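You operate a simulated robot arm through the tools that you are given. There is no shell and no other tool. Be economical: measure what you need, move in short steps, check, and stop when the job is done.

You run a simulated robot arm. Do the job below in one go: nothing can be reset, and whatever is moved stays where it is left.

TASK
Wrap three tight turns of film round the green-banded stack's foot.
Fine: blue switch to Wrap, green-capped arm in, grey switch to 3, start; once it stands, blue to Lock, arm out to part the film, main switch off.

Only the result counts: the job must be done as asked and must still hold three seconds after the hand-in. Knocking over, shifting, dropping, spilling or breaking anything else fails it.

THE ROBOT
A 7-joint arm with a two-finger parallel gripper on a trunk, on a base that drives. Base frame: it is fixed to the floor where the robot stands at the start and does not move with it; the origin is under the middle of the robot, x ahead of it, y to its left, z up. Lengths are in cm, angles in rad, forces in N, time in s.
Its first joint turns from -2.897 to 2.897 rad. Places, roughly: black wrapper switch [80, -30, 110]; blue wrap switch [80, 0, 60]; green wrapper button [80, 10, 110]; green-capped arm [70, 30, 50]; grey wrapper switch [80, 20, 110]; lower black switch [80, 0, 50]; orange roll cap [90, 20, 60]; turntable [110, 70, 30]; wrapper main switch [80, -40, 110]. Payload 4.4 kg.
The tool frame sits at the grasp point between the pads (the TCP): z along the fingers, y along the line on which they close. The tips reach 2.3 cm beyond it. The gripper opens to 9.4 cm. The fingers are 3.8 cm wide and 1 cm thick; the gripper's body (5.4 by 9.6 cm) begins 3.9 cm behind the TCP.
Orientation is that of the tool frame in the base frame, as [roll, pitch, yaw] about the fixed x, y, z axes, in that order (R = Rz(yaw) Ry(pitch) Rx(roll)). With the fingers straight down and closing along the base's y, the tool's x points along the base's -x, its y along +y and its z along -z.

THE INTERFACE
- The arm moves only by the tool apply_moves. Its argument "increments" is one flat list of numbers, 7 for each row, row after row: the shift along the tool's x, y, z in m, then the turn, a rotation vector about the tool's x, y, z in rad, then the opening, from 0 (shut) to 1 (fully open). In form: [x, y, z, rx, ry, rz, claw, x, y, z, rx, ry, rz, claw, ...]. A call has 1 to 8 rows; each row shifts and turns the commanded pose from where the row before left it, along the tool's axes as they then stand. Each row takes 0.2 s and may step no farther than 5 cm and 0.15 rad from the row before; otherwise, or with a gripper value out of range, the whole call is refused. Where a pose cannot be reached the arm comes as near as it can. A force on the tool above 90 N (or 10 N above the force at the start of the call, whichever is more), or a blocked arm, ends the call early, and 0.2 s more pass. The fingers move at their own pace (about 10.8 cm/s each) and stop on an object; they squeeze with about 22 N. The grip force told is the motor's: it shows also when the fingers shut on nothing. Time passes only in rows, and 0.2 s behind the last, so rows that do not move let the fingers close. It gives the time, the measured TCP pose, the force on the tool (base axes), the opening and the grip force at its end, in the units of the frame above (readings bear some noise), with the torque about the TCP (base axes, N m) and any sound that the robot's microphone picked up.
- Cameras (640 x 400 px; columns grow to the right, rows downward): "scene" is now at [17.54, 19.29, 146.4]; the picture's right is [-0.49, -0.87, 0.00], its down [-0.54, 0.30, -0.79] and it looks along [0.69, -0.39, -0.62] (base axes); focal length 254 px, centre (320, 200). "wrist" rides on the gripper at [8.6, 1.6, -7.5] in the tool frame; the picture's right is [-0.18, 0.98, 0.00], its down [-0.58, -0.11, -0.81] and it looks along [-0.79, -0.15, 0.59] (tool axes); focal length 243 px, centre (320, 200). There is no depth. A picture from a camera that has moved, and an enlarged one, comes with that camera's place and axes in the base frame and with its lens.
- get_image(camera): a new picture of that camera. No time passes.
- roll_base(legs): drives the robot by 1 to 6 legs, each [ahead, left, turn to the left] in cm, cm and rad, along the robot's own axes; the way and the turn of a leg run together, so that a leg with both is an arc; at most 150 cm and 3.142 rad a leg. The arm and the cameras ride along, it lands a little off, and it stops where it bumps. It gives what a move gives.
- turn_head(pan, tilt): turns the head with the scene camera to pan (to the left, within 2.094 rad either way) and tilt (down, from -0.506 to 1.204), counted from straight ahead of the robot. It gives what a move gives.
- zoom(camera, box): a new picture of the part [left, top, right, bottom] of that camera's present view, enlarged. No time passes.
- hand_in(): hands the job in; it is judged then, once.

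Go step by step. Nothing tells you exact positions but the pictures and the camera data: compare them with the known pose of the tool, close in by small moves and look again before you grip or let go. The budget is 120 turns and 78 pictures, counting those below and the enlarged ones. Unless the task says otherwise, let go and move clear before handing in, and close with one line.

The tools are called as name(argument=value, ...) on one line, values as JSON. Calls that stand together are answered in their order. apply_moves: Moves the arm, as the interface text tells. Its arguments: {"type":"object","properties":{"increments":{"type":"array"}},"required":["increments"]} The other tools are called the same way: roll_base (legs) drives the base; turn_head (pan, tilt) turns the head that bears the scene camera; get_image (camera) takes a picture; zoom (camera, box) takes an enlarged picture of a part of a camera's view; hand_in () hands the job in.

At the start:

```text
clock: 0.0
eef_pos: [63.05, 6.83, 127.43]
tool_rot: [-3.141, 0.0, 3.14]
force: [0.5, -0.4, 0.1]
moment: [-0.02, 0.0, -0.03]
gripper_width: 9.39
grasp_force: 0.0
robot x, y, heading: [0.06, -0.18, 0.001]
head pan, tilt: [-0.511, 0.663]
```

scene: 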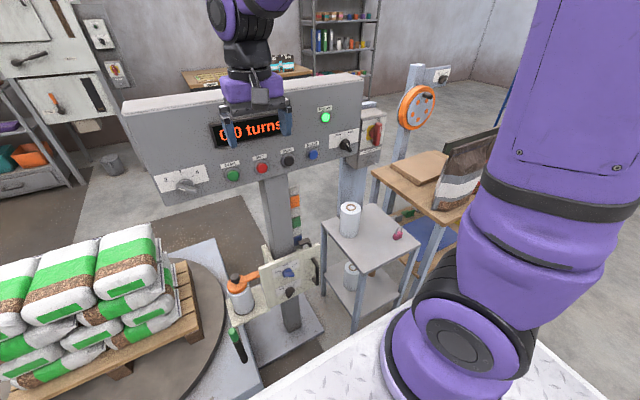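
wrist: 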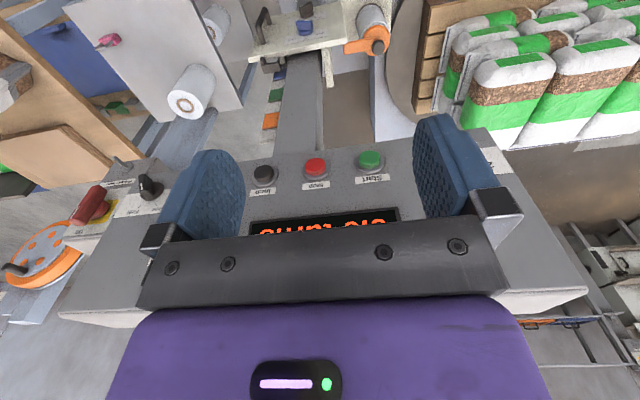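

I see a console with a display, switches and buttons, and a film carriage below with a blue switch and green-capped arm. First I look closer at the panels.

zoom(camera="scene", box=[120, 70, 400, 245])

zoom(camera="scene", box=[180, 220, 380, 380])

zoom(camera="scene", box=[0, 200, 320, 400])

```text
2.29 times, centred on (260, 158) of scene
camera zoom: at [17.54, 19.29, 146.4], right [-0.49, -0.87, 0.0], down [-0.54, 0.3, -0.79], along [0.69, -0.39, -0.62], focal length 582 px, centre (457, 297)
```

zoom: 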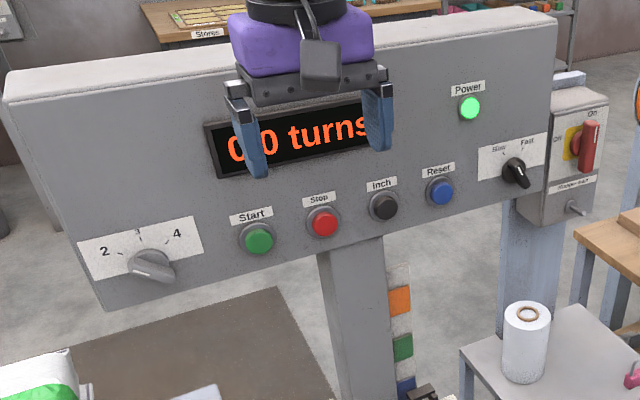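

```text
2.50 times, centred on (280, 300) of scene
camera zoom: at [17.54, 19.29, 146.4], right [-0.49, -0.87, 0.0], down [-0.54, 0.3, -0.79], along [0.69, -0.39, -0.62], focal length 636 px, centre (420, -50)
```

zoom: 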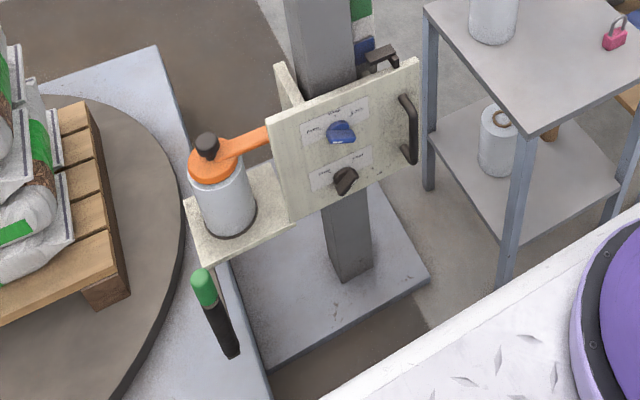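

```text
2.00 times, centred on (160, 300) of scene
camera zoom: at [17.54, 19.29, 146.4], right [-0.49, -0.87, 0.0], down [-0.54, 0.3, -0.79], along [0.69, -0.39, -0.62], focal length 509 px, centre (640, 0)
```

zoom: 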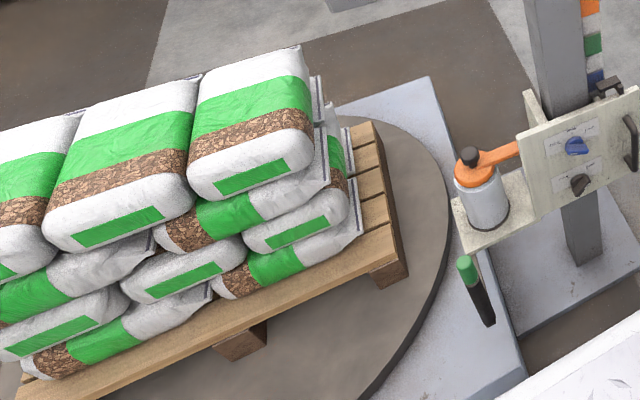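

The blue switch and the one beneath have labels I can't yet read, so I zoom tighter.

zoom(camera="scene", box=[260, 240, 324, 304])

zoom(camera="scene", box=[215, 260, 279, 370])

zoom(camera="scene", box=[145, 155, 225, 205])

zoom(camera="scene", box=[320, 100, 400, 170])

```text
6.25 times, centred on (292, 272) of scene
camera zoom: at [17.54, 19.29, 146.4], right [-0.49, -0.87, 0.0], down [-0.54, 0.3, -0.79], along [0.69, -0.39, -0.62], focal length 1591 px, centre (495, -250)
```

zoom: 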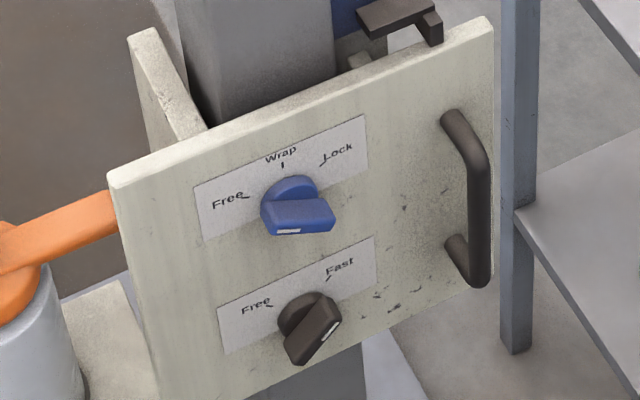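

```text
3.64 times, centred on (247, 315) of scene
camera zoom: at [17.54, 19.29, 146.4], right [-0.49, -0.87, 0.0], down [-0.54, 0.3, -0.79], along [0.69, -0.39, -0.62], focal length 925 px, centre (586, -218)
```

zoom: 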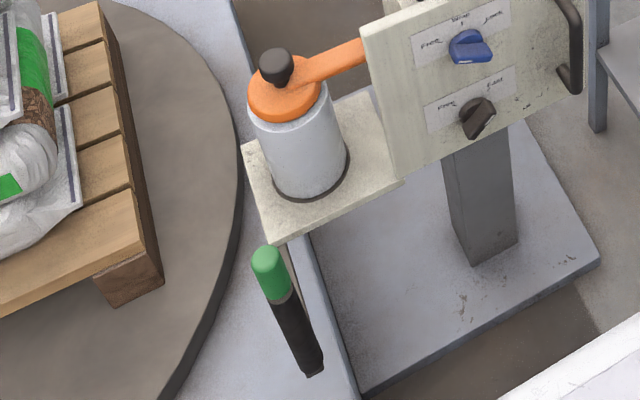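

```text
8.00 times, centred on (185, 180) of scene
camera zoom: at [17.54, 19.29, 146.4], right [-0.49, -0.87, 0.0], down [-0.54, 0.3, -0.79], along [0.69, -0.39, -0.62], focal length 2036 px, centre (1400, 360)
```

zoom: 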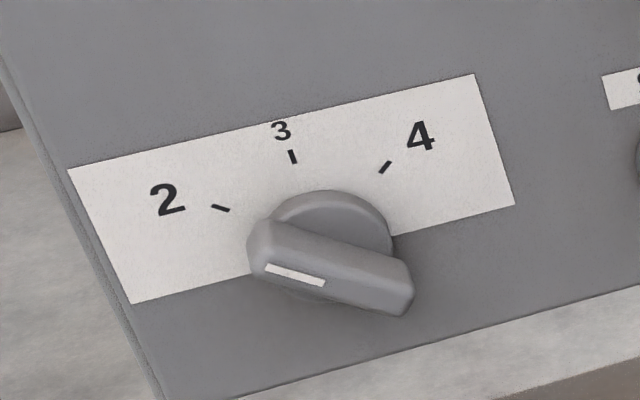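

```text
5.71 times, centred on (360, 135) of scene
camera zoom: at [17.54, 19.29, 146.4], right [-0.49, -0.87, 0.0], down [-0.54, 0.3, -0.79], along [0.69, -0.39, -0.62], focal length 1454 px, centre (91, 571)
```

zoom: 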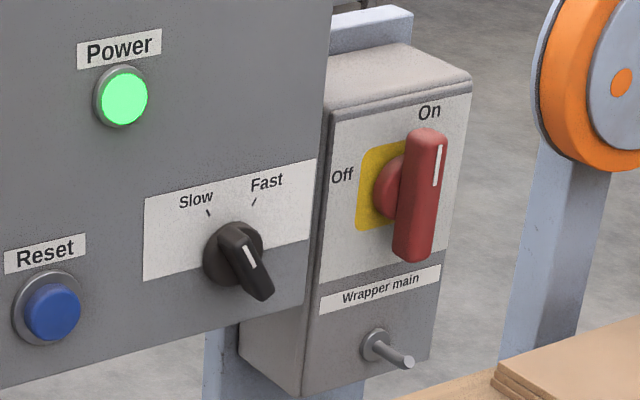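

The blue switch stands at Free, the lower black one at Fast, the grey at 2 and speed at Slow. I back the tool off and down so that the wrist camera surveys the carriage.

apply_moves(increments=[0.0225, 0.01, 0.04, 0, 0, 0, 1, 0.0225, 0.01, 0.04, 0, 0, 0, 1, 0.0225, 0.01, 0.04, 0, 0, 0, 1, 0.0225, 0.01, 0.04, 0, 0, 0, 1, 0.0225, 0.01, 0.04, 0, 0, 0, 1, 0.0225, 0.01, 0.04, 0, 0, 0, 1, 0.0225, 0.01, 0.04, 0, 0, 0, 1, 0.0225, 0.01, 0.04, 0, 0, 0, 1])

get_image(camera="wrist")

get_image(camera="scene")

```text
clock: 1.8
eef_pos: [46.91, 16.4, 95.56]
tool_rot: [3.141, 0.0, 3.139]
force: [-0.2, -1.4, 0.0]
moment: [0.06, 0.0, 0.0]
gripper_width: 9.41
grasp_force: 0.0
out of reach, approached as far as the arm can: row 7, 8
robot x, y, heading: [-0.08, 0.14, 0.0]
head pan, tilt: [-0.511, 0.663]
```

```text
68 pictures are left
camera wrist: at [38.41, 18.05, 102.8], right [0.19, 0.98, 0.0], down [0.58, -0.11, 0.81], along [0.79, -0.15, -0.59], focal length 243 px, centre (320, 200)
```

wrist: 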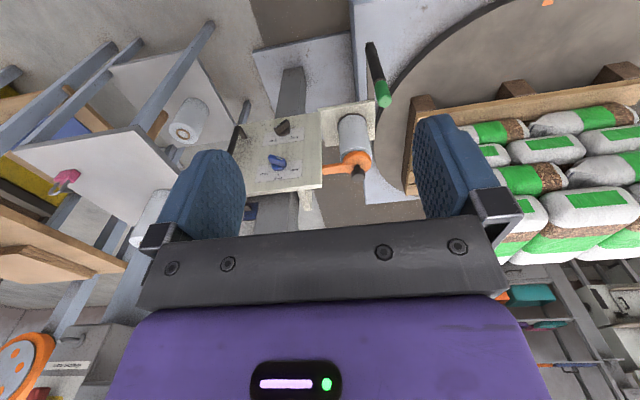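

```text
67 pictures are left
camera scene: at [17.53, 19.2, 146.41], right [-0.49, -0.87, 0.0], down [-0.54, 0.3, -0.79], along [0.69, -0.39, -0.62], focal length 254 px, centre (320, 200)
```

scene: 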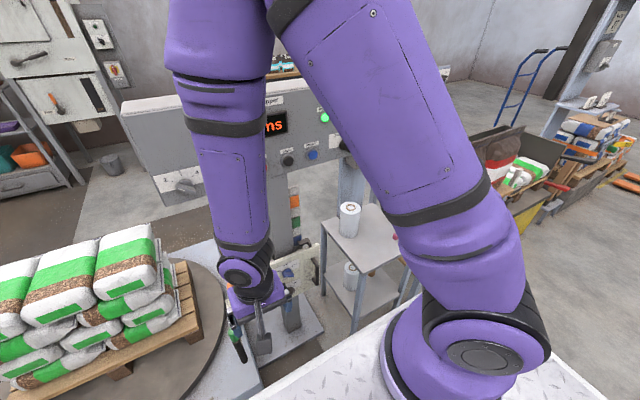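

The handle of the green-capped arm looks upright, about (67, 25, 36–56). I zoom the wrist view for its pivot.

zoom(camera="wrist", box=[230, 30, 430, 210])

```text
2.22 times, centred on (330, 120) of wrist
camera zoom: at [38.41, 18.05, 102.8], right [0.19, 0.98, 0.0], down [0.58, -0.11, 0.81], along [0.79, -0.15, -0.59], focal length 539 px, centre (298, 378)
```

zoom: 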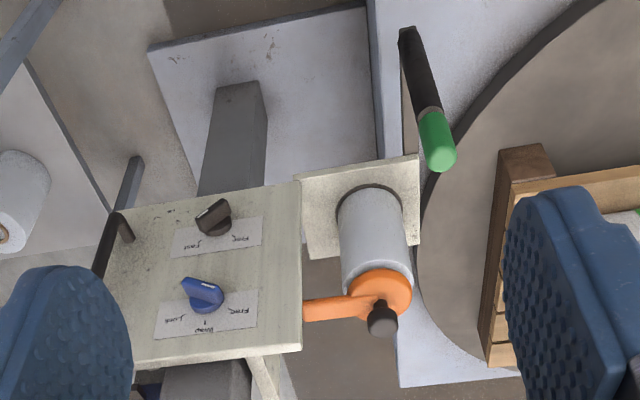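

The arm's bar runs from the tray's corner to the upright handle. I start on the blue switch: tilt the tool forward while dropping.

apply_moves(increments=[0, 0, 0.02, 0, -0.15, 0, 0.6, 0, 0, 0.02, 0, -0.15, 0, 0.6, 0, 0, 0.02, 0, -0.15, 0, 0.6, 0, 0, 0.02, 0, -0.15, 0, 0.6, 0, 0, 0.02, 0, -0.15, 0, 0.6, 0, 0, 0.02, 0, -0.15, 0, 0.6, 0, 0, 0.02, 0, -0.15, 0, 0.6, 0, 0, 0.02, 0, -0.15, 0, 0.6])

get_image(camera="wrist")

```text
clock: 3.6
eef_pos: [56.84, 18.48, 82.24]
tool_rot: [3.132, 1.206, 3.129]
force: [0.6, 0.6, -0.7]
moment: [-0.01, -0.01, 0.0]
gripper_width: 5.64
grasp_force: 0.1
out of reach, approached as far as the arm can: row 1, 2
robot x, y, heading: [0.03, -0.36, -0.003]
head pan, tilt: [-0.511, 0.663]
```

```text
65 pictures are left
camera wrist: at [46.85, 20.27, 76.6], right [0.07, 0.98, 0.17], down [-0.55, -0.11, 0.83], along [0.83, -0.15, 0.53], focal length 243 px, centre (320, 200)
```

wrist: 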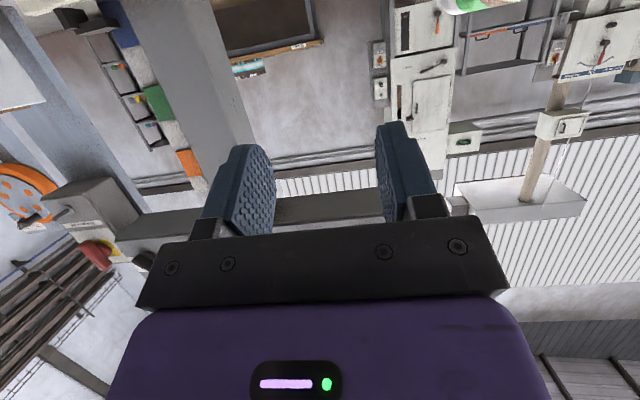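

The camera now looks up from below the gripper. I finish the tilt and try rolling the wrist so that the camera comes out on top.

apply_moves(increments=[0, 0, -0.01, 0, -0.122, 0, 0.6, 0, 0, -0.01, 0, -0.122, 0, 0.6, 0, 0, -0.01, 0, -0.121, 0, 0.6, 0, 0, 0, 0, 0, 0.15, 0.6, 0, 0, 0, 0, 0, 0.15, 0.6, 0, 0, 0, 0, 0, 0.15, 0.6, 0, 0, 0, 0, 0, 0.15, 0.6, 0, 0, 0, 0, 0, 0.15, 0.6])

apply_moves(increments=[0, 0, 0, 0, 0, 0.15, 0.6, 0, 0, 0, 0, 0, 0.15, 0.6, 0, 0, 0, 0, 0, 0.15, 0.6, 0, 0, 0, 0, 0, 0.15, 0.6, 0, 0, 0, 0, 0, 0.15, 0.6, 0, 0, 0, 0, 0, 0.15, 0.6, 0, 0, 0, 0, 0, 0.15, 0.6, 0, 0, 0, 0, 0, 0.15, 0.6])

```text
clock: 4.5
eef_pos: [59.83, 16.94, 88.59]
tool_rot: [0.247, 1.418, 0.199]
force: [-0.1, 0.3, 0.7]
moment: [-0.03, -0.03, 0.01]
gripper_width: 5.62
grasp_force: 0.0
robot x, y, heading: [-0.04, 0.25, 0.003]
head pan, tilt: [-0.511, 0.663]
stopped in row 4: the arm was blocked; the commanded pose is now the measured one
```

```text
clock: 6.3
eef_pos: [59.55, 17.25, 88.42]
tool_rot: [1.419, 0.326, 1.476]
force: [-0.2, 0.0, -0.1]
moment: [-0.01, -0.03, 0.02]
gripper_width: 5.62
grasp_force: 0.1
robot x, y, heading: [-0.02, -0.05, 0.0]
head pan, tilt: [-0.511, 0.663]
```

The roll goes on well so far. I straighten the tool to point ahead and keep rolling.

apply_moves(increments=[0, 0, 0, 0.117, 0.087, 0, 0.6, 0, 0, 0, 0, 0, 0.15, 0.6, 0, 0, 0, 0, 0, 0.15, 0.6, 0, 0, 0, 0, 0, 0.15, 0.6, 0, 0, 0, 0, 0, 0.15, 0.6, 0, 0, 0, 0, 0, 0.15, 0.6, 0, 0, 0, 0, 0, 0.15, 0.6, 0, 0, 0, 0, 0, 0.15, 0.6])

get_image(camera="wrist")

```text
clock: 8.1
eef_pos: [59.53, 17.24, 88.43]
tool_rot: [1.562, -0.715, 1.572]
force: [-0.5, -1.0, 0.2]
moment: [0.02, -0.02, 0.0]
gripper_width: 5.61
grasp_force: 0.1
robot x, y, heading: [0.09, -0.26, 0.003]
head pan, tilt: [-0.511, 0.663]
```

```text
64 pictures are left
camera wrist: at [52.05, 22.88, 95.08], right [-0.01, -0.78, 0.62], down [-0.8, -0.37, -0.47], along [0.59, -0.5, -0.63], focal length 243 px, centre (320, 200)
```

wrist: 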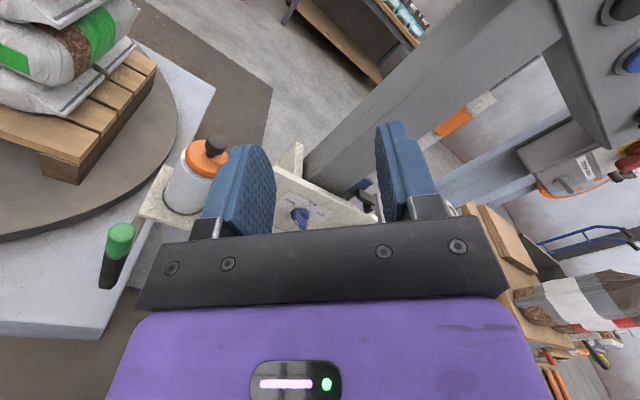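

The tool points ahead, rolled well for the Free setting, and the blue knob shows between the fingers. I zoom in on it and on the handle.

zoom(camera="wrist", box=[250, 130, 400, 240])

zoom(camera="wrist", box=[70, 120, 230, 300])

```text
3.64 times, centred on (325, 185) of wrist
camera zoom: at [52.05, 22.88, 95.08], right [-0.01, -0.78, 0.62], down [-0.8, -0.37, -0.47], along [0.59, -0.5, -0.63], focal length 882 px, centre (302, 254)
```

zoom: 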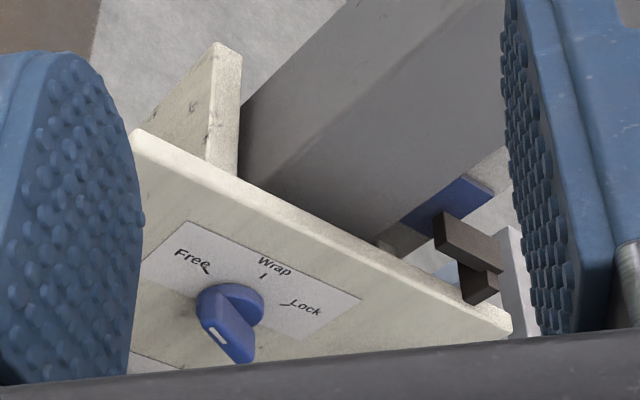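

```text
2.22 times, centred on (150, 210) of wrist
camera zoom: at [52.05, 22.88, 95.08], right [-0.01, -0.78, 0.62], down [-0.8, -0.37, -0.47], along [0.59, -0.5, -0.63], focal length 539 px, centre (698, 178)
```

zoom: 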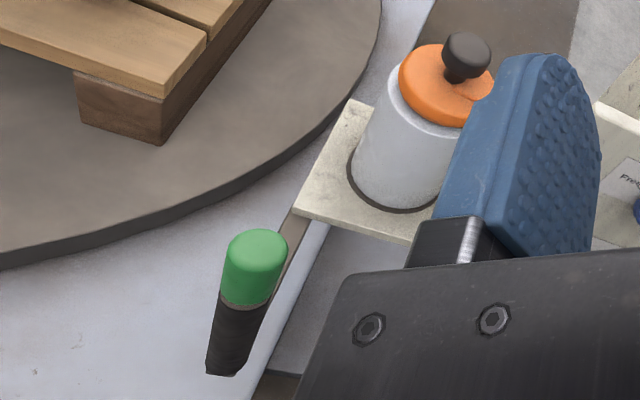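

Triangulating, the blue knob's base sits near (78.9, 0.3, 60.9) with ±60° settings. I move in front of it.

apply_moves(increments=[-0.0385, -0.0121, 0.0106, 0, 0, 0, 0.6, -0.0385, -0.0121, 0.0106, 0, 0, 0, 0.6, -0.0385, -0.0121, 0.0106, 0, 0, 0, 0.6, -0.0385, -0.0121, 0.0106, 0, 0, 0, 0.6, -0.0385, -0.0121, 0.0106, 0, 0, 0, 0.6, -0.0385, -0.0121, 0.0106, 0, 0, 0, 0.6, -0.0385, -0.0121, 0.0106, 0, 0, 0, 0.6, -0.0385, -0.0121, 0.0106, 0, 0, 0, 0.6])

apply_moves(increments=[0, 0, 0, 0, 0, -0.09, 0.6, 0, 0, 0, 0, 0, -0.09, 0.6])

get_image(camera="wrist")

get_image(camera="scene")

```text
clock: 9.9
eef_pos: [68.21, 0.32, 60.82]
tool_rot: [1.561, -0.71, 1.574]
force: [0.0, 0.4, 0.7]
moment: [0.01, 0.0, -0.02]
gripper_width: 5.64
grasp_force: 0.1
robot x, y, heading: [-0.1, 0.04, -0.001]
head pan, tilt: [-0.511, 0.663]
```

```text
clock: 10.5
eef_pos: [68.18, 0.14, 60.86]
tool_rot: [1.563, -0.53, 1.571]
force: [0.4, 0.2, 1.4]
moment: [-0.02, 0.04, 0.01]
gripper_width: 5.67
grasp_force: 0.1
robot x, y, heading: [0.03, 0.23, 0.004]
head pan, tilt: [-0.511, 0.663]
```

```text
61 pictures are left
camera wrist: at [60.75, 7.01, 66.42], right [-0.01, -0.66, 0.76], down [-0.81, -0.44, -0.39], along [0.59, -0.61, -0.52], focal length 243 px, centre (320, 200)
```

wrist: 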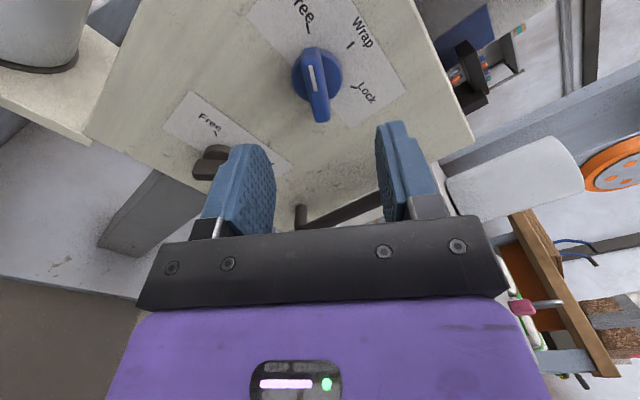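

```text
60 pictures are left
camera scene: at [17.56, 19.28, 146.4], right [-0.49, -0.87, 0.0], down [-0.54, 0.3, -0.79], along [0.69, -0.39, -0.62], focal length 254 px, centre (320, 200)
```

scene: 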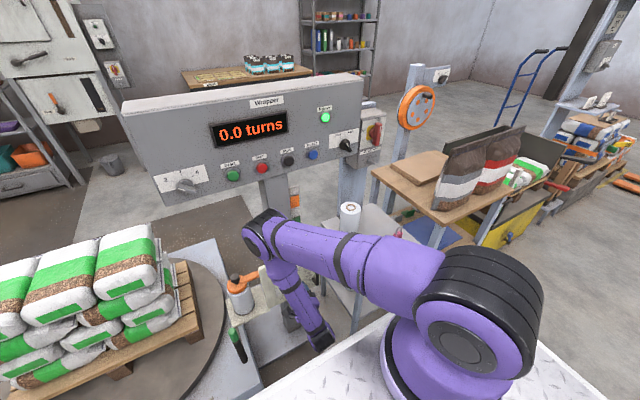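

The knob lies on the tool's axis with its bar across the closing line. I advance 7 cm and check.

apply_moves(increments=[0, 0, 0.025, 0, 0, 0, 0.6, 0, 0, 0.025, 0, 0, 0, 0.6, 0, 0, 0.02, 0, 0, 0, 0.6])

get_image(camera="wrist")

```text
clock: 11.3
eef_pos: [74.93, 0.19, 61.3]
tool_rot: [1.564, -0.53, 1.571]
force: [0.6, 0.7, -0.7]
moment: [0.03, -0.02, -0.04]
gripper_width: 5.66
grasp_force: 0.1
robot x, y, heading: [0.11, 0.08, -0.001]
head pan, tilt: [-0.511, 0.663]
```

```text
59 pictures are left
camera wrist: at [67.52, 6.95, 66.81], right [-0.01, -0.66, 0.75], down [-0.81, -0.44, -0.39], along [0.59, -0.61, -0.53], focal length 243 px, centre (320, 200)
```

wrist: 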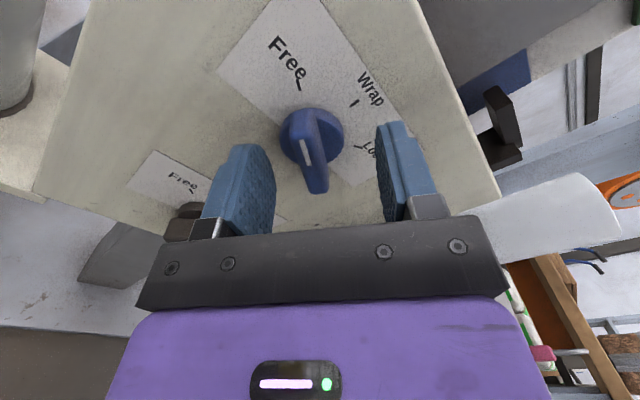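

Slightly off toward one finger; I shift half a centimetre, go in 1 cm more and close.

apply_moves(increments=[0, -0.006, 0, 0, 0, 0, 0.6, 0, 0, 0.01, 0, 0, 0, 0.6, 0, 0, 0, 0, 0, 0, 0.1, 0, 0, 0, 0, 0, 0, 0.1, 0, 0, 0, 0, 0, 0, 0.1])

get_image(camera="wrist")

```text
clock: 12.5
eef_pos: [76.05, 0.63, 60.66]
tool_rot: [1.564, -0.532, 1.571]
force: [-13.4, 0.2, 3.8]
moment: [-0.02, 0.11, 0.05]
gripper_width: 1.43
grasp_force: 5.6
robot x, y, heading: [-0.15, -0.08, -0.004]
head pan, tilt: [-0.511, 0.663]
```

```text
58 pictures are left
camera wrist: at [68.64, 7.26, 66.23], right [-0.01, -0.66, 0.75], down [-0.81, -0.44, -0.39], along [0.59, -0.61, -0.53], focal length 243 px, centre (320, 200)
```

wrist: 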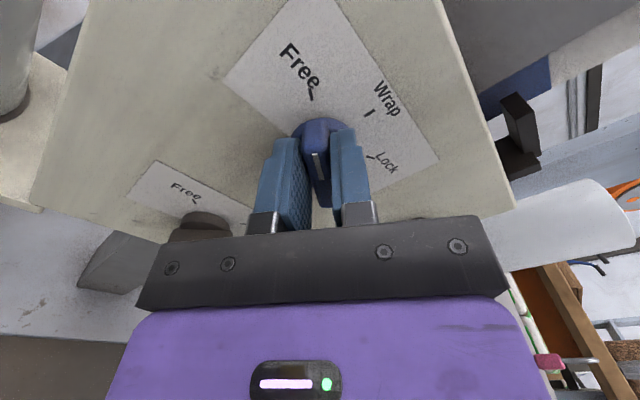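

The knob is held. I ease back 3 mm and turn it 60° clockwise to Wrap.

apply_moves(increments=[0, 0, -0.003, 0, 0, 0, 0, 0, 0, 0, 0, 0, 0.15, 0, 0, 0, 0, 0, 0, 0.15, 0, 0, 0, 0, 0, 0, 0.15, 0, 0, 0, 0, 0, 0, 0.15, 0, 0, 0, 0, 0, 0, 0.15, 0, 0, 0, 0, 0, 0, 0.15, 0, 0, 0, 0, 0, 0, 0.147, 0])

zoom(camera="wrist", box=[180, 0, 500, 220])

```text
clock: 14.3
eef_pos: [75.95, 0.02, 60.74]
tool_rot: [-0.424, -1.553, -2.729]
force: [9.6, -65.4, 32.6]
moment: [-0.22, -0.12, -0.12]
gripper_width: 1.31
grasp_force: 44.6
robot x, y, heading: [0.19, -0.24, 0.001]
head pan, tilt: [-0.511, 0.663]
```

```text
1.82 times, centred on (340, 110) of wrist
camera zoom: at [68.38, -1.49, 69.13], right [-0.01, -0.98, -0.19], down [-0.8, 0.12, -0.59], along [0.61, 0.15, -0.78], focal length 441 px, centre (284, 364)
```

zoom: 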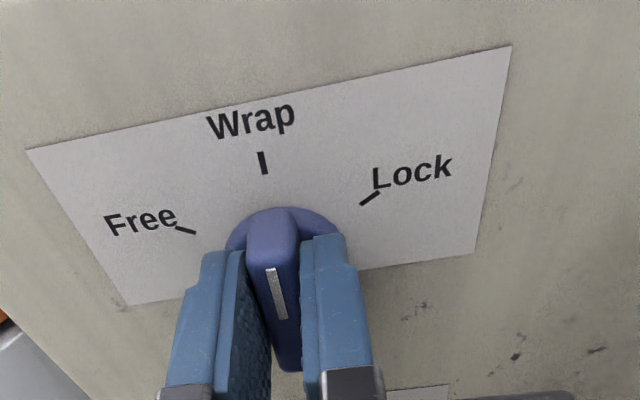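

The blue switch stands at Wrap. I let go and back straight out.

apply_moves(increments=[0, 0, 0, 0, 0, 0, 0.5, 0, 0, 0, 0, 0, 0, 0.5, 0, 0, 0, 0, 0, 0, 0.5, 0, 0, -0.03, 0, 0, 0, 0.5, 0, 0, -0.04, 0, 0, 0, 0.5, 0, 0, -0.05, 0, 0, 0, 0.5, 0, 0, -0.05, 0, 0, 0, 0.5])

get_image(camera="wrist")

```text
clock: 15.9
eef_pos: [60.14, -0.02, 61.16]
tool_rot: [-0.983, -1.563, -2.159]
force: [-0.7, 1.0, 0.7]
moment: [-0.04, -0.03, -0.02]
gripper_width: 4.69
grasp_force: 0.1
out of reach, approached as far as the arm can: row 7
robot x, y, heading: [0.48, 0.02, 0.003]
head pan, tilt: [-0.511, 0.663]
```

```text
56 pictures are left
camera wrist: at [52.63, -1.76, 69.6], right [0.0, -0.98, -0.19], down [-0.8, 0.11, -0.58], along [0.6, 0.15, -0.79], focal length 243 px, centre (320, 200)
```

wrist: 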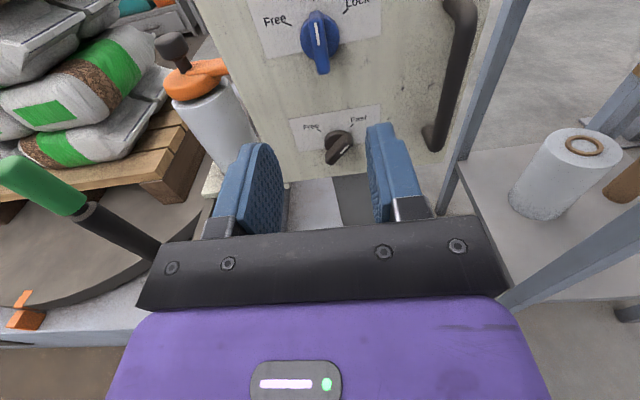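

The switch is at Wrap. The green-capped handle stands upright near (66.3, 25.4), z 40–60; I bring the gripper in front of it, low enough to see its pivot.

apply_moves(increments=[0, -0.042, -0.002, 0, 0, 0, 0.8, -0.01, -0.042, 0, 0, 0, 0, 0.8, -0.01, -0.042, 0, 0, 0, 0, 0.8, -0.02, -0.042, 0, 0, 0, 0, 0.8, -0.02, -0.042, 0, 0, 0, 0, 0.8, -0.02, -0.042, 0, 0, 0, 0, 0.8])

get_image(camera="wrist")

get_image(camera="scene")

```text
clock: 17.3
eef_pos: [66.19, 22.53, 55.85]
tool_rot: [-0.845, -1.561, -2.302]
force: [0.2, -0.4, 0.1]
moment: [0.0, -0.02, 0.03]
gripper_width: 7.52
grasp_force: 0.1
out of reach, approached as far as the arm can: row 1, 2, 3, 4
robot x, y, heading: [-0.2, 0.08, -0.004]
head pan, tilt: [-0.511, 0.663]
```

```text
55 pictures are left
camera wrist: at [58.65, 20.92, 64.25], right [0.0, -0.98, -0.19], down [-0.8, 0.12, -0.59], along [0.6, 0.15, -0.79], focal length 243 px, centre (320, 200)
```

wrist: 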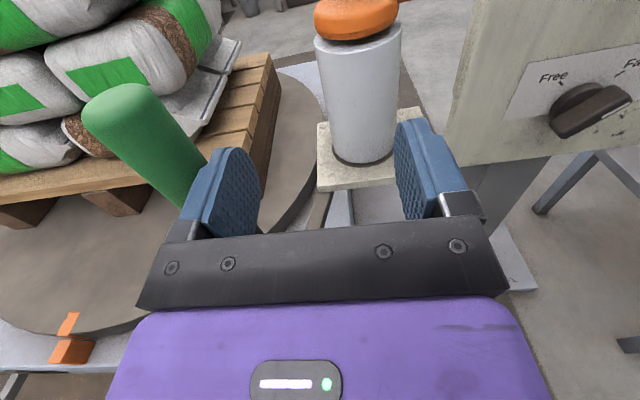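

```text
54 pictures are left
camera scene: at [17.58, 19.23, 146.4], right [-0.49, -0.87, 0.0], down [-0.54, 0.3, -0.79], along [0.69, -0.39, -0.62], focal length 254 px, centre (320, 200)
```

scene: 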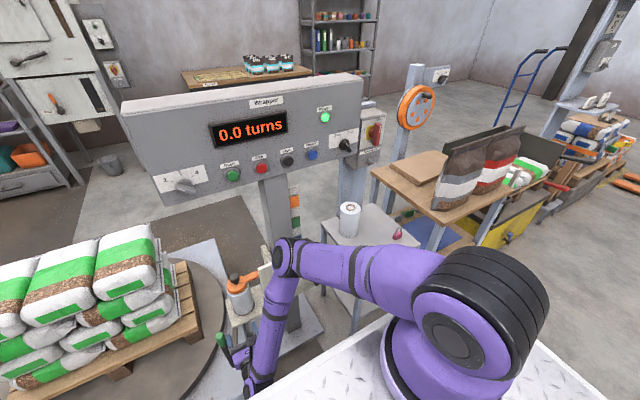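

The arm went further out than commanded and is close beside the handle. I zoom in to see the clearance.

zoom(camera="scene", box=[200, 260, 320, 400])

zoom(camera="wrist", box=[50, 60, 450, 260])

```text
2.86 times, centred on (260, 330) of scene
camera zoom: at [17.58, 19.23, 146.4], right [-0.49, -0.87, 0.0], down [-0.54, 0.3, -0.79], along [0.69, -0.39, -0.62], focal length 727 px, centre (491, -171)
```

zoom: 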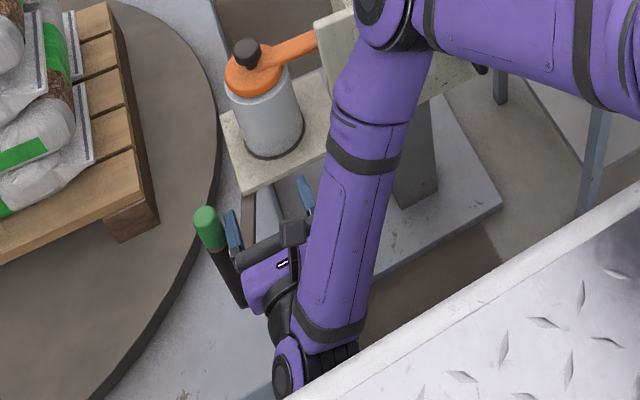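

```text
1.60 times, centred on (250, 160) of wrist
camera zoom: at [58.65, 20.92, 64.25], right [0.0, -0.98, -0.19], down [-0.8, 0.12, -0.59], along [0.6, 0.15, -0.79], focal length 388 px, centre (432, 264)
```

zoom: 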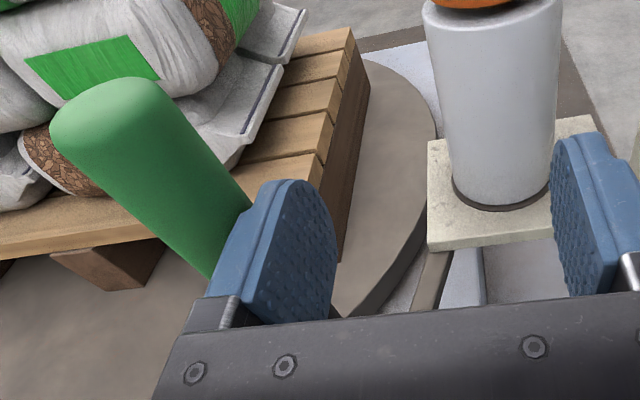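

The finger has already nudged the handle about 3.5 cm inward; it swings freely. I back off to put the handle between the fingers.

apply_moves(increments=[0, 0, -0.035, 0, 0, 0, 0.8, 0, 0, -0.035, 0, 0, 0, 0.8])

```text
clock: 17.9
eef_pos: [60.98, 22.97, 54.38]
tool_rot: [-0.917, -1.565, -2.229]
force: [0.4, 0.3, -0.9]
moment: [-0.02, -0.04, 0.1]
gripper_width: 7.5
grasp_force: 0.0
out of reach, approached as far as the arm can: row 1
robot x, y, heading: [0.3, 0.02, -0.002]
head pan, tilt: [-0.511, 0.663]
```

apply_moves(increments=[-0.01, 0, -0.02, 0, 0, 0, 0.9, -0.01, -0.03, 0, 0, 0, 0, 0.9, -0.005, -0.03, 0, 0, 0, 0, 0.9])

get_image(camera="wrist")

```text
clock: 18.7
eef_pos: [59.4, 29.68, 51.86]
tool_rot: [-0.778, -1.56, -2.37]
force: [0.3, 0.1, -0.6]
moment: [-0.03, 0.0, 0.01]
gripper_width: 8.47
grasp_force: 0.1
out of reach, approached as far as the arm can: row 1
robot x, y, heading: [0.11, 0.4, -0.004]
head pan, tilt: [-0.511, 0.663]
```

```text
51 pictures are left
camera wrist: at [51.95, 28.16, 60.05], right [0.0, -0.98, -0.19], down [-0.8, 0.12, -0.59], along [0.6, 0.15, -0.79], focal length 243 px, centre (320, 200)
```

wrist: 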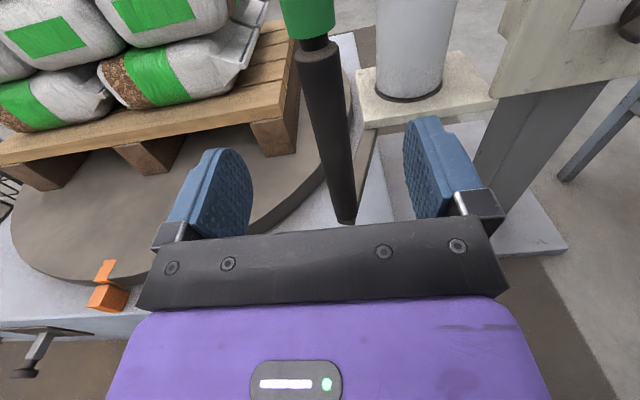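

The handle stands centred between the fingers. I go forward 6.5 cm and grip it.

apply_moves(increments=[0, 0, 0.025, 0, 0, 0, 0.9, 0, 0, 0.025, 0, 0, 0, 0.9, 0, 0, 0.015, 0, 0, 0, 0.9, 0, 0, 0, 0, 0, 0, 0.1, 0, 0, 0, 0, 0, 0, 0.1, 0, 0, 0, 0, 0, 0, 0.1])

get_image(camera="wrist")

```text
clock: 20.1
eef_pos: [66.0, 30.03, 51.41]
tool_rot: [-0.662, -1.562, -2.488]
force: [4.9, -0.9, -0.9]
moment: [-1.87, 0.05, 0.1]
gripper_width: 2.52
grasp_force: 44.9
robot x, y, heading: [0.45, -0.15, -0.001]
head pan, tilt: [-0.511, 0.663]
```

```text
50 pictures are left
camera wrist: at [58.53, 28.38, 59.84], right [0.0, -0.98, -0.19], down [-0.8, 0.12, -0.59], along [0.6, 0.15, -0.79], focal length 243 px, centre (320, 200)
```

wrist: 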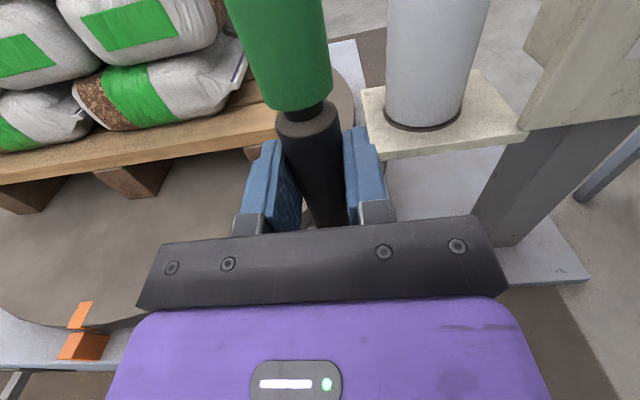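

Gripped at 2.5 cm. I swing it inward in small steps, watching the force.

apply_moves(increments=[0, -0.015, 0.005, 0, 0, 0, 0.1, 0, -0.015, 0.005, 0, 0, 0, 0.1])

```text
clock: 20.7
eef_pos: [67.08, 32.7, 51.46]
tool_rot: [-0.754, -1.559, -2.393]
force: [13.6, -13.3, -0.2]
moment: [-0.88, 0.33, -0.51]
gripper_width: 2.51
grasp_force: 44.7
robot x, y, heading: [0.12, 0.05, -0.005]
head pan, tilt: [-0.511, 0.663]
```

apply_moves(increments=[0, -0.015, 0.009, 0, 0, 0, 0.1, 0, -0.015, 0.009, 0, 0, 0, 0.1])

```text
clock: 21.3
eef_pos: [69.17, 35.65, 51.64]
tool_rot: [-0.81, -1.562, -2.341]
force: [21.8, -26.9, -12.2]
moment: [-0.79, 0.86, -0.53]
gripper_width: 2.55
grasp_force: 44.8
robot x, y, heading: [0.3, -0.23, -0.003]
head pan, tilt: [-0.511, 0.663]
```

apply_moves(increments=[0, -0.006, 0.014, 0, 0, 0, 0.1, 0, -0.01, 0.014, 0, 0, 0, 0.1])

get_image(camera="wrist")

zoom(camera="scene", box=[180, 240, 320, 400])

```text
clock: 21.9
eef_pos: [71.61, 37.55, 51.58]
tool_rot: [-1.064, -1.563, -2.082]
force: [5.5, -14.0, -15.0]
moment: [-0.94, 0.69, -0.56]
gripper_width: 2.54
grasp_force: 44.9
robot x, y, heading: [0.07, 0.18, -0.0]
head pan, tilt: [-0.511, 0.663]
```

```text
49 pictures are left
camera wrist: at [64.09, 35.95, 60.07], right [0.0, -0.98, -0.19], down [-0.8, 0.11, -0.58], along [0.59, 0.15, -0.79], focal length 243 px, centre (320, 200)
```

wrist: 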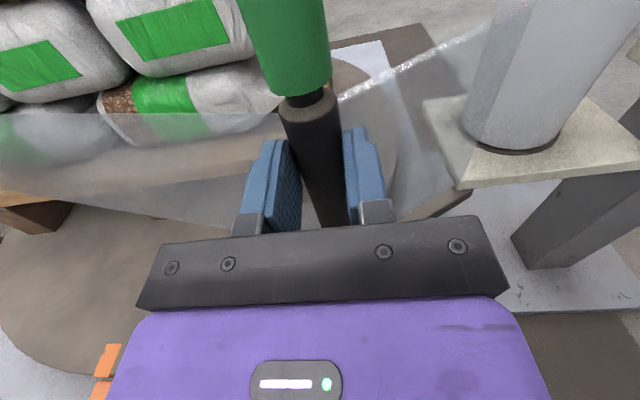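

```text
2.50 times, centred on (250, 320) of scene
camera zoom: at [17.6, 19.3, 146.39], right [-0.49, -0.87, 0.0], down [-0.54, 0.3, -0.79], along [0.69, -0.39, -0.62], focal length 636 px, centre (495, -100)
```

zoom: 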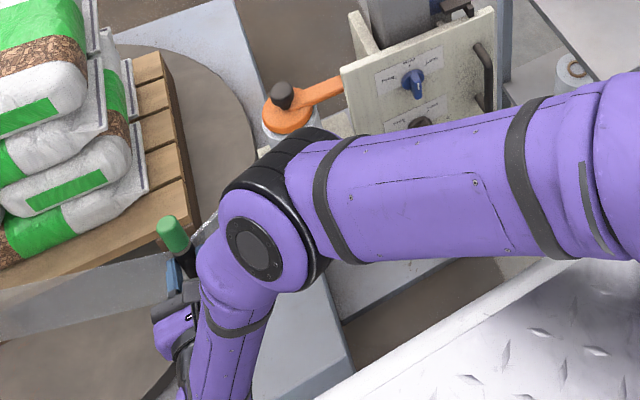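

Film has appeared from the roll past the arm to the stack. I push a little further to find the end stop.

apply_moves(increments=[0, -0.008, 0.012, 0, 0, 0, 0.1, 0, -0.008, 0.012, 0, 0, 0, 0.1])

```text
clock: 22.5
eef_pos: [74.22, 38.85, 51.79]
tool_rot: [-1.381, -1.569, -1.77]
force: [14.7, -55.0, -21.1]
moment: [-1.5, 0.74, -1.18]
gripper_width: 2.5
grasp_force: 44.6
out of reach, approached as far as the arm can: row 2
robot x, y, heading: [0.1, -0.53, 0.0]
head pan, tilt: [-0.511, 0.663]
```

apply_moves(increments=[0, 0.008, 0.01, 0, 0, 0, 0.1, 0, 0.004, 0.01, 0, 0, 0, 0.1])

zoom(camera="wrist", box=[160, 0, 640, 300])

```text
clock: 23.1
eef_pos: [75.77, 38.78, 52.18]
tool_rot: [-0.884, -1.56, -2.251]
force: [-42.6, 6.2, -5.6]
moment: [-1.74, 0.1, 0.1]
gripper_width: 2.55
grasp_force: 44.8
robot x, y, heading: [-0.12, 0.28, 0.004]
head pan, tilt: [-0.511, 0.663]
```

```text
1.33 times, centred on (400, 150) of wrist
camera zoom: at [68.4, 37.08, 60.62], right [0.01, -0.98, -0.19], down [-0.8, 0.11, -0.59], along [0.6, 0.16, -0.79], focal length 324 px, centre (213, 267)
```

zoom: 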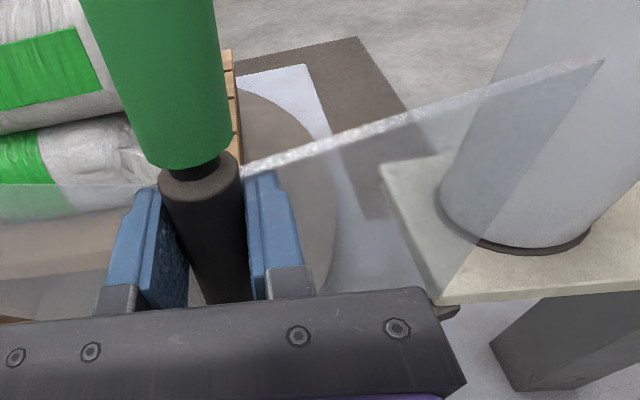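

The arm resists now at its inner stop with the film threaded. I let go and back out along -x.

apply_moves(increments=[0, 0, 0, 0, 0, 0, 0.7, 0, 0, 0, 0, 0, 0, 0.7, 0, 0, 0, 0, 0, 0, 0.7, 0, 0, -0.03, 0, 0, 0, 0.7, 0, 0, -0.05, 0, 0, 0, 0.7, 0, 0, -0.05, 0, 0, 0, 0.7])

get_image(camera="wrist")

get_image(camera="scene")

```text
clock: 24.5
eef_pos: [63.45, 38.01, 51.6]
tool_rot: [-0.747, -1.56, -2.401]
force: [-0.6, 0.1, -0.7]
moment: [0.0, -0.05, -0.02]
gripper_width: 6.6
grasp_force: 0.1
robot x, y, heading: [-0.1, 0.13, -0.002]
head pan, tilt: [-0.511, 0.663]
```

```text
46 pictures are left
camera wrist: at [55.92, 36.4, 60.01], right [0.0, -0.98, -0.19], down [-0.8, 0.12, -0.59], along [0.6, 0.15, -0.79], focal length 243 px, centre (320, 200)
```

wrist: 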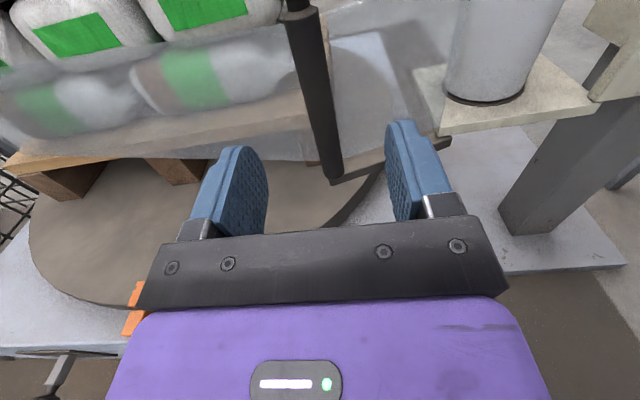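

```text
45 pictures are left
camera scene: at [17.57, 19.28, 146.4], right [-0.49, -0.87, 0.0], down [-0.54, 0.3, -0.79], along [0.69, -0.39, -0.62], focal length 254 px, centre (320, 200)
```

scene: 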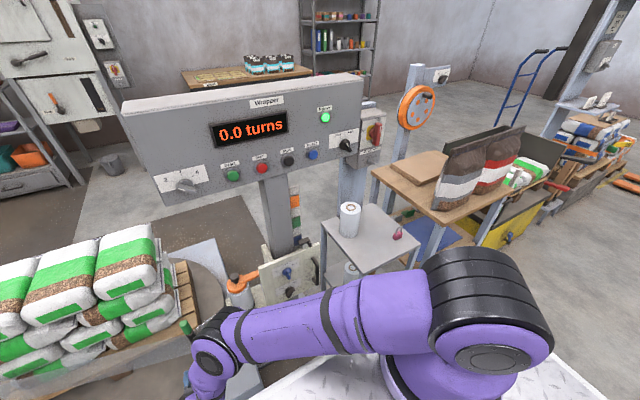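

The arm stays in. Next is the grey switch: I rise in front of it.

apply_moves(increments=[0.0414, 0.0106, 0.002, 0, 0, 0, 0.6, 0.0414, 0.0106, 0.002, 0, 0, 0, 0.6, 0.0414, 0.0106, 0.002, 0, 0, 0, 0.6, 0.0414, 0.0106, 0.002, 0, 0, 0, 0.6, 0.0414, 0.0106, 0.002, 0, 0, 0, 0.6, 0.0414, 0.0106, 0.002, 0, 0, 0, 0.6, 0.0414, 0.0106, 0.002, 0, 0, 0, 0.6])

apply_moves(increments=[0.0414, 0.0106, 0.002, 0, 0, 0, 0.6, 0.0414, 0.0106, 0.002, 0, 0, 0, 0.6, 0.0414, 0.0106, 0.002, 0, 0, 0, 0.6, 0.0414, 0.0106, 0.002, 0, 0, 0, 0.6, 0.0414, 0.0106, 0.002, 0, 0, 0, 0.6, 0.0414, 0.0106, 0.002, 0, 0, 0, 0.6, 0.0414, 0.0106, 0.002, 0, 0, 0, 0.6])

apply_moves(increments=[0, 0, 0, 0, 0, -0.15, 0.6, 0, 0, 0, 0, 0, -0.15, 0.6, 0, 0, 0, 0, 0, -0.15, 0.6, 0, 0, 0, 0, 0, -0.15, 0.6, 0, 0, 0, 0, 0, -0.15, 0.6, 0, 0, 0, 0, 0, -0.15, 0.6, 0, 0, 0, 0, 0, -0.147, 0.6])

get_image(camera="wrist")

```text
clock: 26.1
eef_pos: [64.5, 30.68, 81.01]
tool_rot: [-0.79, -1.563, -2.353]
force: [-0.1, -0.3, 0.0]
moment: [0.01, -0.05, 0.0]
gripper_width: 5.64
grasp_force: 0.2
robot x, y, heading: [0.11, 0.0, 0.001]
head pan, tilt: [-0.511, 0.663]
```

```text
clock: 27.7
eef_pos: [65.5, 22.75, 110.1]
tool_rot: [-0.79, -1.563, -2.354]
force: [1.5, -0.6, 0.1]
moment: [-0.01, -0.04, -0.01]
gripper_width: 5.64
grasp_force: 0.0
robot x, y, heading: [-0.03, -0.09, -0.002]
head pan, tilt: [-0.511, 0.663]
```

```text
clock: 29.3
eef_pos: [65.58, 22.82, 109.98]
tool_rot: [1.562, -0.528, 1.571]
force: [-0.4, 0.4, 0.0]
moment: [-0.04, -0.01, 0.0]
gripper_width: 5.64
grasp_force: 0.1
robot x, y, heading: [-0.14, 0.11, -0.005]
head pan, tilt: [-0.511, 0.663]
```

```text
44 pictures are left
camera wrist: at [58.21, 29.54, 115.45], right [-0.01, -0.65, 0.76], down [-0.81, -0.44, -0.39], along [0.59, -0.61, -0.52], focal length 243 px, centre (320, 200)
```

wrist: 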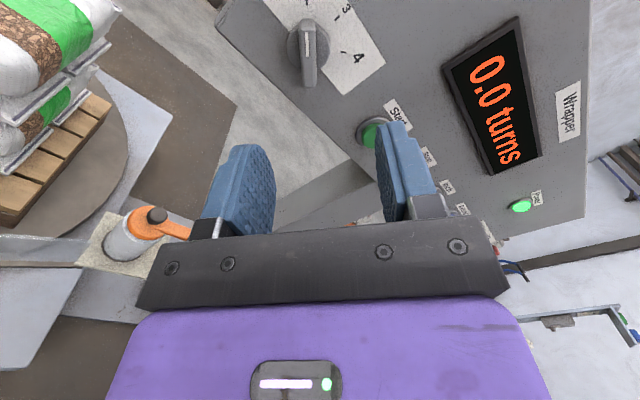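

Grey knob at 2, base near (82.1, 23.2, 109.0). I align and approach.

apply_moves(increments=[-0.002, -0.011, 0.04, 0, 0, 0, 0.6, 0, 0, 0.04, 0, 0, 0, 0.6, 0, 0, 0.035, 0, 0, 0, 0.6])

get_image(camera="wrist")

```text
clock: 30.1
eef_pos: [76.84, 23.06, 108.71]
tool_rot: [1.562, -0.531, 1.573]
force: [0.2, 0.2, -0.1]
moment: [0.01, 0.06, 0.02]
gripper_width: 5.63
grasp_force: 0.2
robot x, y, heading: [-0.3, -0.3, 0.004]
head pan, tilt: [-0.511, 0.663]
```

```text
43 pictures are left
camera wrist: at [69.53, 29.74, 114.28], right [-0.01, -0.66, 0.75], down [-0.8, -0.44, -0.39], along [0.59, -0.61, -0.52], focal length 243 px, centre (320, 200)
```

wrist: 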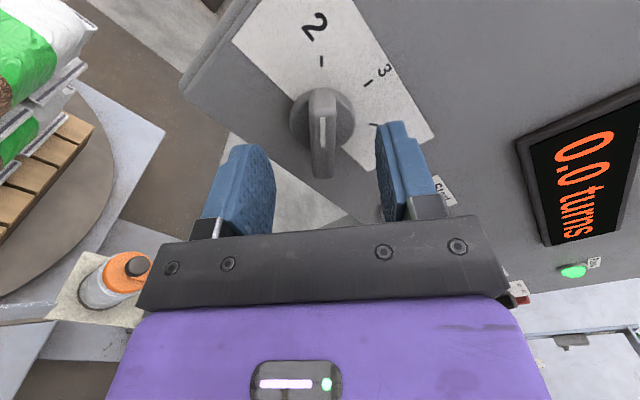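

apply_moves(increments=[0, 0, 0.01, 0, 0, 0, 0.6, 0, 0, 0.01, 0, 0, 0, 0.6, 0, 0, 0, 0, 0, 0, 0, 0, 0, 0, 0, 0, 0, 0, 0, 0, 0, 0, 0, 0, 0])

get_image(camera="wrist")

```text
clock: 31.3
eef_pos: [79.09, 23.07, 108.88]
tool_rot: [1.566, -0.53, 1.571]
force: [0.3, -3.7, -0.4]
moment: [0.07, -0.01, -0.16]
gripper_width: 3.6
grasp_force: 44.8
robot x, y, heading: [0.08, -0.18, -0.0]
head pan, tilt: [-0.511, 0.663]
```

```text
42 pictures are left
camera wrist: at [71.63, 29.66, 114.44], right [-0.01, -0.66, 0.75], down [-0.81, -0.44, -0.39], along [0.59, -0.61, -0.53], focal length 243 px, centre (320, 200)
```

wrist: 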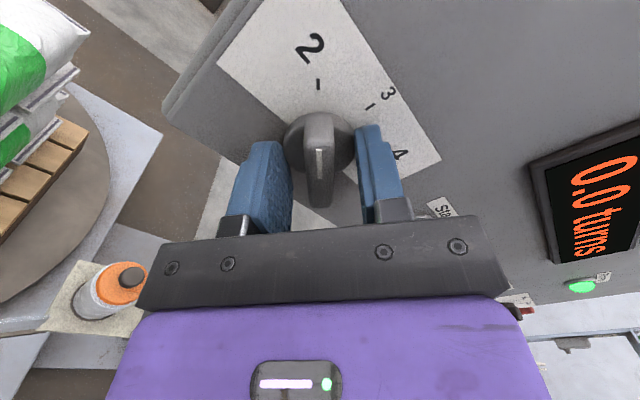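

The fingers closed on the round base at 3.6 cm rather than the bar. I open, back off 1 cm and close again.

apply_moves(increments=[0, 0, 0, 0, 0, 0, 0.6, 0, 0, 0, 0, 0, 0, 0.6, 0, 0, -0.011, 0, 0, 0, 0.6, 0, 0, 0, 0, 0, 0, 0, 0, 0, 0, 0, 0, 0, 0, 0, 0, 0, 0, 0, 0, 0])

get_image(camera="wrist")

```text
clock: 32.7
eef_pos: [77.98, 23.14, 108.99]
tool_rot: [1.56, -0.532, 1.572]
force: [1.2, -1.2, 12.9]
moment: [1.62, 0.42, -0.06]
gripper_width: 1.8
grasp_force: 45.1
robot x, y, heading: [-0.08, -0.1, 0.002]
head pan, tilt: [-0.511, 0.663]
```

```text
41 pictures are left
camera wrist: at [70.48, 29.82, 114.55], right [-0.01, -0.66, 0.75], down [-0.8, -0.44, -0.4], along [0.59, -0.61, -0.53], focal length 243 px, centre (320, 200)
```

wrist: 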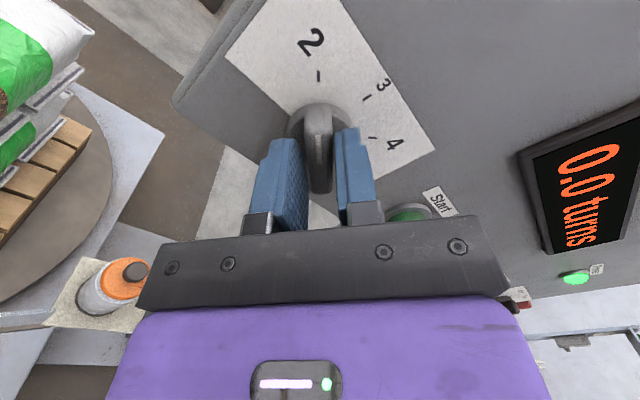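

Now the bar is held (1.8 cm). I turn it clockwise toward 3.

apply_moves(increments=[0, 0, 0, 0, 0, 0.15, 0, 0, 0, 0, 0, 0, 0.15, 0, 0, 0, 0, 0, 0, 0.15, 0, 0, 0, 0, 0, 0, 0.15, 0, 0, 0, 0, 0, 0, 0.15, 0, 0, 0, 0, 0, 0, 0.15, 0])

zoom(camera="wrist", box=[180, 0, 500, 220])

```text
clock: 34.1
eef_pos: [77.9, 23.03, 109.07]
tool_rot: [1.521, -1.433, 1.615]
force: [-19.1, -20.7, 11.2]
moment: [0.0, -0.1, -0.13]
gripper_width: 1.28
grasp_force: 44.6
robot x, y, heading: [0.18, 0.01, 0.004]
head pan, tilt: [-0.511, 0.663]
```

```text
1.82 times, centred on (340, 110) of wrist
camera zoom: at [70.45, 22.71, 117.55], right [0.0, -1.0, -0.05], down [-0.8, 0.03, -0.6], along [0.6, 0.04, -0.8], focal length 441 px, centre (284, 364)
```

zoom: 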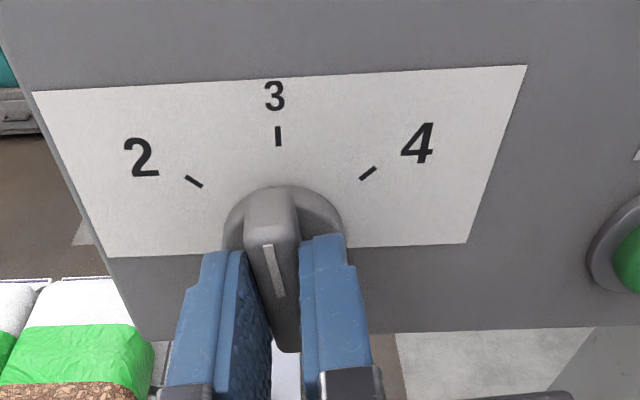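

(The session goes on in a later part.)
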